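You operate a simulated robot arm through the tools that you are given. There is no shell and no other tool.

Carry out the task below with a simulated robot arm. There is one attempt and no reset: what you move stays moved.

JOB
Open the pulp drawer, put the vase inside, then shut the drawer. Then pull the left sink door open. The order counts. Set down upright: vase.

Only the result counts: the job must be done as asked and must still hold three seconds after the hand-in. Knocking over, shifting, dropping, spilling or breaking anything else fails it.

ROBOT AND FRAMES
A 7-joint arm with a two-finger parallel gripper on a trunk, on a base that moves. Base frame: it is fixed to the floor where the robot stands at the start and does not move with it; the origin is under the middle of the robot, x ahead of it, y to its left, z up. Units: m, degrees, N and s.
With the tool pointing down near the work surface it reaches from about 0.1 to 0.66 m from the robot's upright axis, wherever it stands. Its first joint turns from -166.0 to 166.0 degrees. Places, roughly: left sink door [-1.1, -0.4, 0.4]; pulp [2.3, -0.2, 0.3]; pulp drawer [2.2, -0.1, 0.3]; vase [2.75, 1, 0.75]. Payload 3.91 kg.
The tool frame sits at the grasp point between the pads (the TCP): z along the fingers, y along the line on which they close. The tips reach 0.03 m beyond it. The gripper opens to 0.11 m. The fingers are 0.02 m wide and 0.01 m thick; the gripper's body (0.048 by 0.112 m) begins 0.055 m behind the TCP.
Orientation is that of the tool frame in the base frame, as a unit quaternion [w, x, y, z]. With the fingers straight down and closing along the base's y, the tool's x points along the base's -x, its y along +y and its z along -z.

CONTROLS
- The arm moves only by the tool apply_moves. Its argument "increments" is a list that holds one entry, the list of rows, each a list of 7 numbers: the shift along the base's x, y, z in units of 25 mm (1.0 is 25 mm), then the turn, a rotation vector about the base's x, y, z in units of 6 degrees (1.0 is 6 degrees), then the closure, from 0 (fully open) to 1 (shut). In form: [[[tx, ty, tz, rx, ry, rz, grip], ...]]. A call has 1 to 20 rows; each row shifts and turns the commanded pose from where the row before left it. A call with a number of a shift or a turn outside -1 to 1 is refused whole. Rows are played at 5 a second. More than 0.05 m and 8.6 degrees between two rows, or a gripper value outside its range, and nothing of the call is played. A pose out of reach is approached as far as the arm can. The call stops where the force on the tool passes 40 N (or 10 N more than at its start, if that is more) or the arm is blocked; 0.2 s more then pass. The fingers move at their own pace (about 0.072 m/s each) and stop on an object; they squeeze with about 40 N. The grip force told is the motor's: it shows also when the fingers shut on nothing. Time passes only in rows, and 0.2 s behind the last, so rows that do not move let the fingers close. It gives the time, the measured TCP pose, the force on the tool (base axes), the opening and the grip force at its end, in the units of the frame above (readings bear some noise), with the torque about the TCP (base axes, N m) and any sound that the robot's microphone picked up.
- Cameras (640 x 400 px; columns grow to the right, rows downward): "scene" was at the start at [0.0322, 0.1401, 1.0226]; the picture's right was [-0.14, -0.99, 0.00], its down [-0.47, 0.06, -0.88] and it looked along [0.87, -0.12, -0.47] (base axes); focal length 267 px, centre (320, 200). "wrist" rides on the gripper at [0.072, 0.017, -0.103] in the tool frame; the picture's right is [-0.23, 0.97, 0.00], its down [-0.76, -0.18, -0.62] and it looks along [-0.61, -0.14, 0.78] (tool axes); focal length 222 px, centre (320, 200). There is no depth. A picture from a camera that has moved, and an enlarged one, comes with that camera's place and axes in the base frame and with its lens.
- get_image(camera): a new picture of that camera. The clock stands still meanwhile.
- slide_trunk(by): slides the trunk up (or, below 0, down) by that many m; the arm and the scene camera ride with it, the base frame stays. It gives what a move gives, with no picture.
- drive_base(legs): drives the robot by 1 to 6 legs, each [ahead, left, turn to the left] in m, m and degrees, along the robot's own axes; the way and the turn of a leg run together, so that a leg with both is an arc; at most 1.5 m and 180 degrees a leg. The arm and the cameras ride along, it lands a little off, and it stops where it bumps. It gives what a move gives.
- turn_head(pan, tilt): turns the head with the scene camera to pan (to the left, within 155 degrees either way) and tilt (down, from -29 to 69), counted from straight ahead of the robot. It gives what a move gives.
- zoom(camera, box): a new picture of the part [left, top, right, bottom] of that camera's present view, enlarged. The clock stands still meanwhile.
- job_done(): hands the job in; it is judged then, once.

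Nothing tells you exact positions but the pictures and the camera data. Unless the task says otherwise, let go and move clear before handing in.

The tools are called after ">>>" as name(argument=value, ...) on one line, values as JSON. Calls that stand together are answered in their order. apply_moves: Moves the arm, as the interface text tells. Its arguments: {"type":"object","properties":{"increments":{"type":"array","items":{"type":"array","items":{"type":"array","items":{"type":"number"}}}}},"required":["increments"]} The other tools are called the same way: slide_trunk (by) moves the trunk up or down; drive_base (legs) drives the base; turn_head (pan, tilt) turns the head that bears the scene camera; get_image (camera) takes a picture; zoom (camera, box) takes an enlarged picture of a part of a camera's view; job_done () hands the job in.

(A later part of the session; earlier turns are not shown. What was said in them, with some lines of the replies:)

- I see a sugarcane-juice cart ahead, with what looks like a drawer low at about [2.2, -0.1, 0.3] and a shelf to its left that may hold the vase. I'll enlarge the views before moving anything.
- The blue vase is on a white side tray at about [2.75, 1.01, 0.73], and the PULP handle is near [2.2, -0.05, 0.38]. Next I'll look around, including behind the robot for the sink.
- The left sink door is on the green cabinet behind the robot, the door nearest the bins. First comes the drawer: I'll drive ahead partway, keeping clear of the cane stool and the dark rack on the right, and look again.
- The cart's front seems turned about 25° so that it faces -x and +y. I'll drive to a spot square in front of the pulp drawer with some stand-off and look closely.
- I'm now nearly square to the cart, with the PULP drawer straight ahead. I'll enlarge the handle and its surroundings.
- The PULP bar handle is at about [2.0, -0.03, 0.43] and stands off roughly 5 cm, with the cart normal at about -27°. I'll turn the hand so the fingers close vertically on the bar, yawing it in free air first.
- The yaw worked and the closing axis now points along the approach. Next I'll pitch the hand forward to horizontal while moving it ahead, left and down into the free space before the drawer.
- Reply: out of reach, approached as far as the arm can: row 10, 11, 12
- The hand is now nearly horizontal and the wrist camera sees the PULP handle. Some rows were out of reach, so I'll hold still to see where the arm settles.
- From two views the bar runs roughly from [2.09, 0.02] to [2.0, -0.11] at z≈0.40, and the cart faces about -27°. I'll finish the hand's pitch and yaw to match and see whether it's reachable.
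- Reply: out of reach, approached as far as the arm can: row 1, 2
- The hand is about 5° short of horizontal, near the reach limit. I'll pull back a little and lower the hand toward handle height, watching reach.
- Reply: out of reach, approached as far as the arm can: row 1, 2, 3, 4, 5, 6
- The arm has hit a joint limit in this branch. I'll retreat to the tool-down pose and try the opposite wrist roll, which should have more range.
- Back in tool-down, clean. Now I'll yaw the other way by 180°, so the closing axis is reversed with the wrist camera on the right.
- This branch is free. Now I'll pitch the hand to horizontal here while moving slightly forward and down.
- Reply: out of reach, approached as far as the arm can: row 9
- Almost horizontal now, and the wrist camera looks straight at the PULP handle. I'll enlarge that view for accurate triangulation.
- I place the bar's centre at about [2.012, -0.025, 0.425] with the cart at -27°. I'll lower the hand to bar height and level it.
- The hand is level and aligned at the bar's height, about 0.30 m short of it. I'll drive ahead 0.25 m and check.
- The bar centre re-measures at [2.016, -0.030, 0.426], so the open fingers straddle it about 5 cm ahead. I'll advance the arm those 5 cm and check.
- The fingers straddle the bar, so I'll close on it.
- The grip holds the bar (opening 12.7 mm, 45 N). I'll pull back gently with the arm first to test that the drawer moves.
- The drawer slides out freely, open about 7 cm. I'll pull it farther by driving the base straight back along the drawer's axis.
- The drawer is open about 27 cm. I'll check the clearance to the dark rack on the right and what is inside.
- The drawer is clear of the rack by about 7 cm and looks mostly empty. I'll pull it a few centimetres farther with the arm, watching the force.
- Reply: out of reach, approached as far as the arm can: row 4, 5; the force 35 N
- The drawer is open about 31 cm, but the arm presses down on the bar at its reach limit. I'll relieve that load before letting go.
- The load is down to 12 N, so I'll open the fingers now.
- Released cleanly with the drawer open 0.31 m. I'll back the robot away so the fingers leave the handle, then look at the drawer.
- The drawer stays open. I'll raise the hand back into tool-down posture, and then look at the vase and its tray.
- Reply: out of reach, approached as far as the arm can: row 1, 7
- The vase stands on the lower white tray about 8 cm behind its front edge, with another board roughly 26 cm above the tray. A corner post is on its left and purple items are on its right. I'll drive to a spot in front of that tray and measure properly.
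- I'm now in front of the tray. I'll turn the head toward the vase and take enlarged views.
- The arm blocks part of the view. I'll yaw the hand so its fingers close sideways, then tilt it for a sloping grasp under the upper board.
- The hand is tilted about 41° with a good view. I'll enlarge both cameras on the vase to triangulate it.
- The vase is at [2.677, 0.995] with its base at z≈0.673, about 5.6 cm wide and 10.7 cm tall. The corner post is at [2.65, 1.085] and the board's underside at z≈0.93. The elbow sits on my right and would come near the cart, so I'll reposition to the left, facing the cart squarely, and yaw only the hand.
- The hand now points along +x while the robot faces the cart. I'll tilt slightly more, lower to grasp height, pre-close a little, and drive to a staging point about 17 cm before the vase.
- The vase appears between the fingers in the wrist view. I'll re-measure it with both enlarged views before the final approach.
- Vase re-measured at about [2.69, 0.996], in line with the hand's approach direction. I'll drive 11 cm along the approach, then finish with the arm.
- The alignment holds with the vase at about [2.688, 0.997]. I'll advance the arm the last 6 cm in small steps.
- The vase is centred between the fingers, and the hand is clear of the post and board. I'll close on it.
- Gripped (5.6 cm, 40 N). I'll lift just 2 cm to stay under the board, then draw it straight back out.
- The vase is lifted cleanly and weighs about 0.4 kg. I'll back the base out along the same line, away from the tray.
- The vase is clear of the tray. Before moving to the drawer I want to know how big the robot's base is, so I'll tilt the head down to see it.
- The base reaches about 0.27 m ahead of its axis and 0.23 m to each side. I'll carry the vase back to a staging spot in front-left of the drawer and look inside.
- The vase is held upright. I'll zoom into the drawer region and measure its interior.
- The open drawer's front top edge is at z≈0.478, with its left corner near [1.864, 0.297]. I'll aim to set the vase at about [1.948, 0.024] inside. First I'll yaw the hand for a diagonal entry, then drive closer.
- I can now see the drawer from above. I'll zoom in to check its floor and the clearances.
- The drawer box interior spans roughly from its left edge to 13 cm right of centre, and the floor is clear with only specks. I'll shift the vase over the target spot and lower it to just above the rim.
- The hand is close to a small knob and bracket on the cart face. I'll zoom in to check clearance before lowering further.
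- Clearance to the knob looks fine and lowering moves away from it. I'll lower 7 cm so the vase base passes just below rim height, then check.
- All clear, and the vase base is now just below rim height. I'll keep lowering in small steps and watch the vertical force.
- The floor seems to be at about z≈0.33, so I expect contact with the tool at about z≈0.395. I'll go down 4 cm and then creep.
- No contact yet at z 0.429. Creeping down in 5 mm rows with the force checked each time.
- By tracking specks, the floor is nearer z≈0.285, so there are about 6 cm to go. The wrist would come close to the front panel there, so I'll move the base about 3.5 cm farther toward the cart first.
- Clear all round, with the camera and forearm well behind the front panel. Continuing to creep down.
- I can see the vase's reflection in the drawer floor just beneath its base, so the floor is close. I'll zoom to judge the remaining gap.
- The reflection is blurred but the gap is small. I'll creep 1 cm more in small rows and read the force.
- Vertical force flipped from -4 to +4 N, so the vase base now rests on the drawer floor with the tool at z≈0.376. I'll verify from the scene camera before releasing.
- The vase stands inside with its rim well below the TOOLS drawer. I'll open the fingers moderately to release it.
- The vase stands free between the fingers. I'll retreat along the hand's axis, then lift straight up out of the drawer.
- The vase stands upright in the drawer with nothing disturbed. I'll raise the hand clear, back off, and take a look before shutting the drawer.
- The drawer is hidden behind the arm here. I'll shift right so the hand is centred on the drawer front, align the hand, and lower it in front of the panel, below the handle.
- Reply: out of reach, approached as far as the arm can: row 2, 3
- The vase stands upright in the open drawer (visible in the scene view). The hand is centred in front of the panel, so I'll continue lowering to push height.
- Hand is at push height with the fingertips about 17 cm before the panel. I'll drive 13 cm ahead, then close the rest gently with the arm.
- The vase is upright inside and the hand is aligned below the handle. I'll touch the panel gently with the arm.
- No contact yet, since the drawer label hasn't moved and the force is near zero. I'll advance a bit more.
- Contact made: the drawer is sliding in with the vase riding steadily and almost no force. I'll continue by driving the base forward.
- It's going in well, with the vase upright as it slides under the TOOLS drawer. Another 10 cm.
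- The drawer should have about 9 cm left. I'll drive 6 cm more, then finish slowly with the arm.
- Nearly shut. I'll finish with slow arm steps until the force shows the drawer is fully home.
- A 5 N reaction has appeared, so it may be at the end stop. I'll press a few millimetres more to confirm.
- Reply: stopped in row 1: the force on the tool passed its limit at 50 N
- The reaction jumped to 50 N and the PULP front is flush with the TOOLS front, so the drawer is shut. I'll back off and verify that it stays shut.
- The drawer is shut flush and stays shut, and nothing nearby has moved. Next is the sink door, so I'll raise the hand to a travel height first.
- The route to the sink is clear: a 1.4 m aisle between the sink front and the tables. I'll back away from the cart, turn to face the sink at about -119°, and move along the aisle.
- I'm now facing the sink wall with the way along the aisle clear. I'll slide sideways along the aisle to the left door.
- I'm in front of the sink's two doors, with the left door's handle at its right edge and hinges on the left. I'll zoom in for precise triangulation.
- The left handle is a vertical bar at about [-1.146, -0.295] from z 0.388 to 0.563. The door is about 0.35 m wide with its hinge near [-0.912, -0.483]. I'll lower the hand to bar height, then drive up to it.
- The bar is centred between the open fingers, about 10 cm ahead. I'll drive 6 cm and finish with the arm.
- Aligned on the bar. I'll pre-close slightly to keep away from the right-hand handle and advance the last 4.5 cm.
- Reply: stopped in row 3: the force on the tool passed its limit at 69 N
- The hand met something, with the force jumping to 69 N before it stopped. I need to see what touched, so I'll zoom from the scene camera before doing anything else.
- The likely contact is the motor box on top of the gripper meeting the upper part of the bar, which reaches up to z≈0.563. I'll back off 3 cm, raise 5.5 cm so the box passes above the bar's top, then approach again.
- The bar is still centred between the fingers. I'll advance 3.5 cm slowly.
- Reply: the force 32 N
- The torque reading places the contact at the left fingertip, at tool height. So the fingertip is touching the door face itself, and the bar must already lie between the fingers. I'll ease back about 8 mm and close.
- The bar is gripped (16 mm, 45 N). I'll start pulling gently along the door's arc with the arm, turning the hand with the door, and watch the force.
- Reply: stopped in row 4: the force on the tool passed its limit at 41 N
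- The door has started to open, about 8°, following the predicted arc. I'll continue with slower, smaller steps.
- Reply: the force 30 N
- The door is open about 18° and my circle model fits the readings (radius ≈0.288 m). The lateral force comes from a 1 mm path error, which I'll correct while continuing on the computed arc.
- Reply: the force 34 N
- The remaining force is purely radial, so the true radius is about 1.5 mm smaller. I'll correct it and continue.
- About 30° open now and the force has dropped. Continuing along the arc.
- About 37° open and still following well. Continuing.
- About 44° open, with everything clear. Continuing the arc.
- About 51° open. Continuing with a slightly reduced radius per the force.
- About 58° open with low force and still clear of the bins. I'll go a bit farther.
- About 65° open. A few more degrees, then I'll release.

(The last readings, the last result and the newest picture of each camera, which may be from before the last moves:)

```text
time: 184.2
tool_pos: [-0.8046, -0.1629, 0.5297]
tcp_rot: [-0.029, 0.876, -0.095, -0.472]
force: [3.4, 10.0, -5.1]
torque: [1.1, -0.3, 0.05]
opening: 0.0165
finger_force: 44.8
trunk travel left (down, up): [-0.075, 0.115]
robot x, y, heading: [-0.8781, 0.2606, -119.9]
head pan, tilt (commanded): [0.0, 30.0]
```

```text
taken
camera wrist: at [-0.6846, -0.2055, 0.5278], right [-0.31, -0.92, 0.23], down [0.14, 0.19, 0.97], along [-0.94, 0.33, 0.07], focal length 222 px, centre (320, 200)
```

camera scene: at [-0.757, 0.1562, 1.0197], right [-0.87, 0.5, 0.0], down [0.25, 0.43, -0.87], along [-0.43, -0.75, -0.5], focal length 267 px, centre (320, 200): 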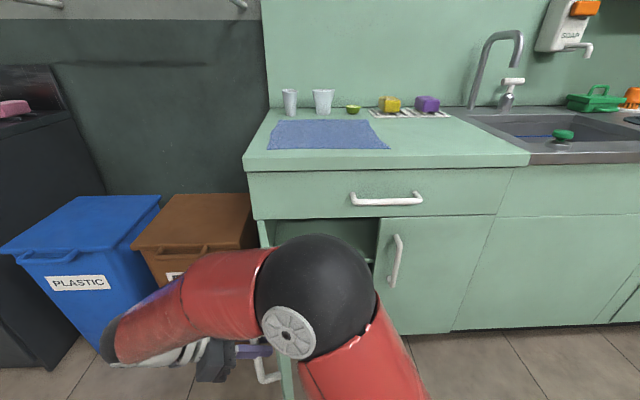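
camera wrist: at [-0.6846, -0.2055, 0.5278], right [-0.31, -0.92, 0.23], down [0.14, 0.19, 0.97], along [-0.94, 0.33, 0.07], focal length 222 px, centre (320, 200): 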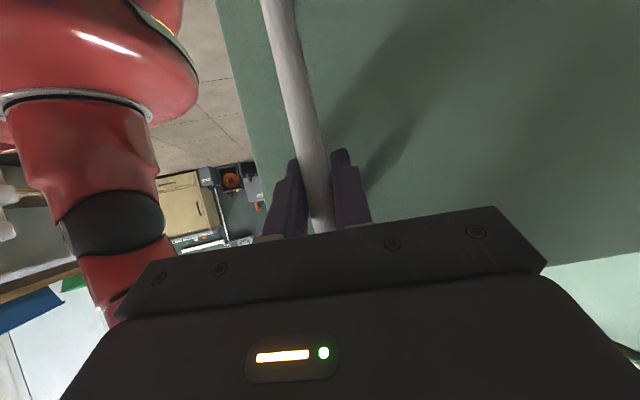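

About 74° open. There's still room, so I'll carry it on toward 83° while the forces stay low.

>>> apply_moves(increments=[[[0.232, -0.065, 0, 0, 0, -0.14, 1], [0.221, -0.087, 0, 0, 0, -0.14, 1], [0.219, -0.09, 0, 0, 0, -0.14, 1], [0.22, -0.095, 0, 0, 0, -0.14, 1], [0.216, -0.097, 0, 0, 0, -0.14, 1], [0.214, -0.101, 0, 0, 0, -0.14, 1], [0.213, -0.11, 0, 0, 0, -0.14, 1], [0.208, -0.112, 0, 0, 0, -0.14, 1]]])

>>> get_image(camera="scene")

>>> get_image(camera="wrist")

```text
time: 186.0
tool_pos: [-0.7624, -0.1839, 0.5302]
tcp_rot: [-0.058, 0.868, -0.147, -0.47]
force: [-5.8, -10.2, -3.1]
torque: [0.92, -0.49, -0.1]
opening: 0.0163
finger_force: 44.4
trunk travel left (down, up): [-0.075, 0.115]
robot x, y, heading: [-0.8763, 0.2595, -120.0]
head pan, tilt (commanded): [0.0, 30.0]
```

```text
taken
camera scene: at [-0.7575, 0.1553, 1.0196], right [-0.87, 0.5, 0.0], down [0.25, 0.43, -0.87], along [-0.43, -0.75, -0.5], focal length 267 px, centre (320, 200)
```

scene: 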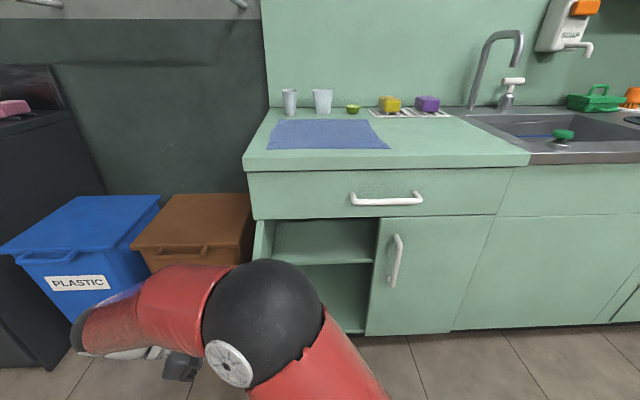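

```text
taken
camera wrist: at [-0.6482, -0.2394, 0.5278], right [-0.42, -0.88, 0.23], down [0.16, 0.17, 0.97], along [-0.89, 0.44, 0.07], focal length 222 px, centre (320, 200)
```

wrist: 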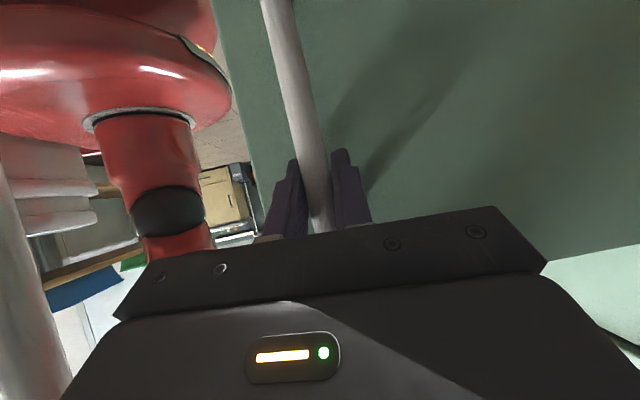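

The door stands about 84° open and the cabinet interior is visible. I'll open the fingers and lift the hand straight up off the bar.

>>> apply_moves(increments=[[[0, 0, 0, 0, 0, 0, 0.6], [0, 0, 0, 0, 0, 0, 0.4], [0, 0, 0, 0, 0, 0, 0.4], [0, 0, 0, 0, 0, 0, 0.4]]])

>>> get_image(camera="wrist")

```text
time: 187.0
tool_pos: [-0.7629, -0.1834, 0.5307]
tcp_rot: [-0.056, 0.869, -0.145, -0.47]
force: [-0.2, 0.1, 0.9]
torque: [0.01, -0.01, 0.0]
opening: 0.0661
finger_force: 0.1
trunk travel left (down, up): [-0.075, 0.115]
robot x, y, heading: [-0.8779, 0.2598, -119.9]
head pan, tilt (commanded): [0.0, 30.0]
```

```text
taken
camera wrist: at [-0.6473, -0.2384, 0.5282], right [-0.42, -0.88, 0.23], down [0.16, 0.17, 0.97], along [-0.9, 0.44, 0.07], focal length 222 px, centre (320, 200)
```

wrist: 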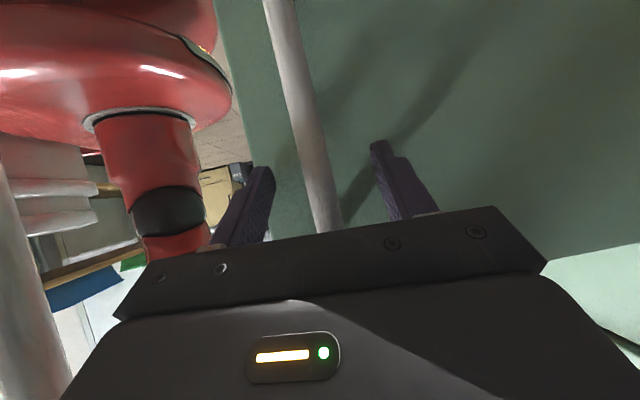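

The bar is free between the open fingers. I'll draw the hand back a little along its axis and then lift it.

>>> apply_moves(increments=[[[0.32, -0.1, 0.3, 0, 0, 0, 0.4], [0.4, -0.12, 0.4, 0, 0, 0, 0.4], [0.4, -0.12, 0.5, 0, 0, 0, 0.4], [0.3, -0.05, 0.7, 0, 0, 0, 0.4], [0, 0, 0.8, 0, 0, 0, 0.4], [0, 0, 0.8, 0, 0, 0, 0.4]]])

>>> get_image(camera="scene")

>>> get_image(camera="wrist")

```text
time: 188.4
tool_pos: [-0.7265, -0.1932, 0.619]
tcp_rot: [-0.057, 0.869, -0.146, -0.47]
force: [-0.5, 0.1, 0.1]
torque: [0.03, 0.0, 0.01]
opening: 0.0659
finger_force: 0.1
trunk travel left (down, up): [-0.075, 0.115]
robot x, y, heading: [-0.8788, 0.2577, -120.1]
head pan, tilt (commanded): [0.0, 30.0]
```

```text
taken
camera scene: at [-0.7571, 0.156, 1.0197], right [-0.87, 0.5, 0.0], down [0.25, 0.43, -0.87], along [-0.43, -0.75, -0.5], focal length 267 px, centre (320, 200)
```

scene: 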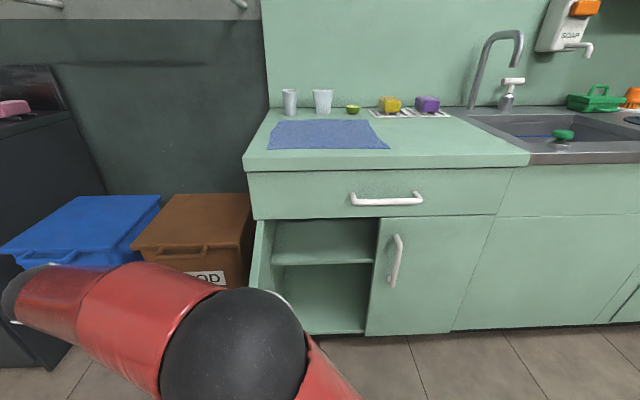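

```text
taken
camera wrist: at [-0.6117, -0.2482, 0.6159], right [-0.42, -0.88, 0.23], down [0.16, 0.17, 0.97], along [-0.9, 0.44, 0.07], focal length 222 px, centre (320, 200)
```

wrist: 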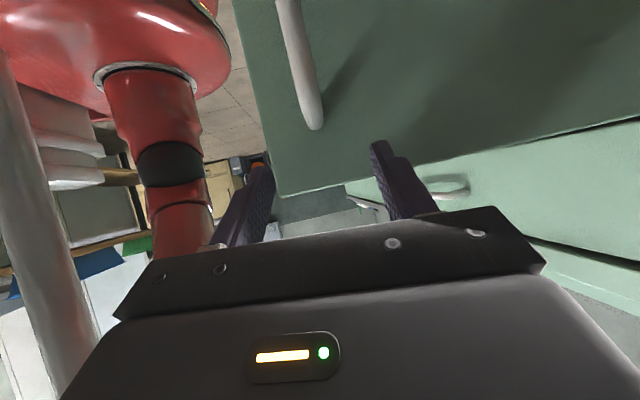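

The door stays open on its own and the hand is above and clear of the bar. I'll back the robot away from the door and check the result.

>>> drive_base(legs=[[-0.25, 0.0, 0]])

>>> get_image(camera="scene")

```text
time: 190.2
tool_pos: [-0.6035, 0.0209, 0.6186]
tcp_rot: [-0.056, 0.869, -0.145, -0.471]
force: [-0.4, -0.1, -1.2]
torque: [0.02, 0.03, -0.01]
opening: 0.0657
finger_force: 0.0
trunk travel left (down, up): [-0.075, 0.115]
robot x, y, heading: [-0.7555, 0.4745, -119.4]
head pan, tilt (commanded): [0.0, 30.0]
```

```text
taken
camera scene: at [-0.6345, 0.3695, 1.0198], right [-0.87, 0.5, 0.0], down [0.25, 0.43, -0.87], along [-0.43, -0.75, -0.5], focal length 267 px, centre (320, 200)
```

scene: 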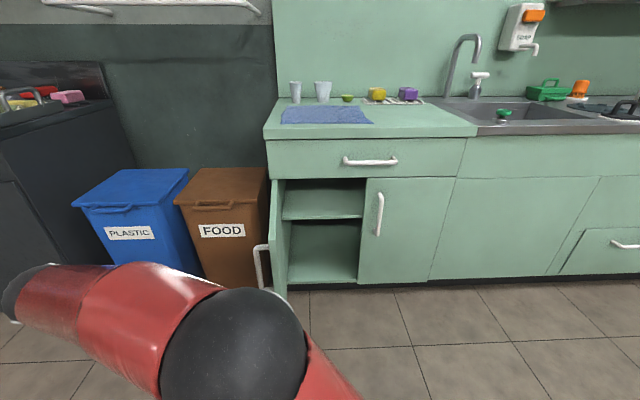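

The left sink door stands wide open, and the bins and counter items are untouched. Last, I'll look back at the cart to confirm that the drawer is still shut.

>>> turn_head(pan=108, tilt=15)

>>> get_image(camera="scene")

>>> zoom(camera="scene", box=[220, 120, 420, 245])

```text
time: 192.1
tool_pos: [-0.6038, 0.0201, 0.6168]
tcp_rot: [-0.057, 0.869, -0.146, -0.47]
force: [0.3, 0.3, 0.1]
torque: [0.0, 0.0, 0.0]
opening: 0.0661
finger_force: 0.0
trunk travel left (down, up): [-0.075, 0.115]
robot x, y, heading: [-0.7552, 0.4706, -119.8]
head pan, tilt (commanded): [108.0, 15.0]
```

```text
taken
camera scene: at [-0.4981, 0.4288, 1.0439], right [-0.21, -0.98, 0.0], down [-0.25, 0.05, -0.97], along [0.95, -0.2, -0.26], focal length 267 px, centre (320, 200)
```

scene: 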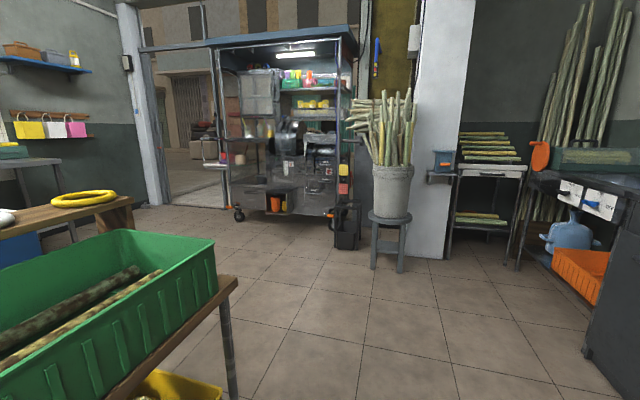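

```text
3.20 times, centred on (320, 182) of scene
camera zoom: at [-0.4981, 0.4288, 1.0439], right [-0.21, -0.98, 0.0], down [-0.25, 0.05, -0.97], along [0.95, -0.2, -0.26], focal length 854 px, centre (320, 256)
```

zoom: 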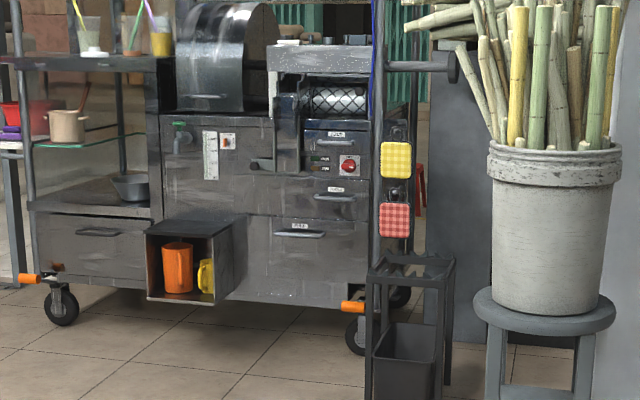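

The pulp drawer is still shut flush with the vase upright inside. The left sink door stands open, everything else is where it was, and the hand is clear. I'm handing the job in.

>>> job_done()

```text
The job is handed in.
```

I did the whole job in the order you asked and handed it in. I don't have the judge's verdict.

- **Pulp drawer and vase:** I opened the drawer and stood the vase upright inside. I then pushed the drawer shut, and it was still flush when I looked back from across the room. The vase was upright when I last saw it, before the drawer closed over it.
- **Left sink door:** I pulled it open to about 84°. It stayed open by itself after I let go and backed away.
- **Surroundings:** In the pictures I took, nothing else had moved or tipped, including the bins, jugs, rack, canes and counter items.
- **Sink door contact:** While reaching for the sink handle, a fingertip pressed against the closed door at up to 69 N before the arm stopped. I saw no damage.
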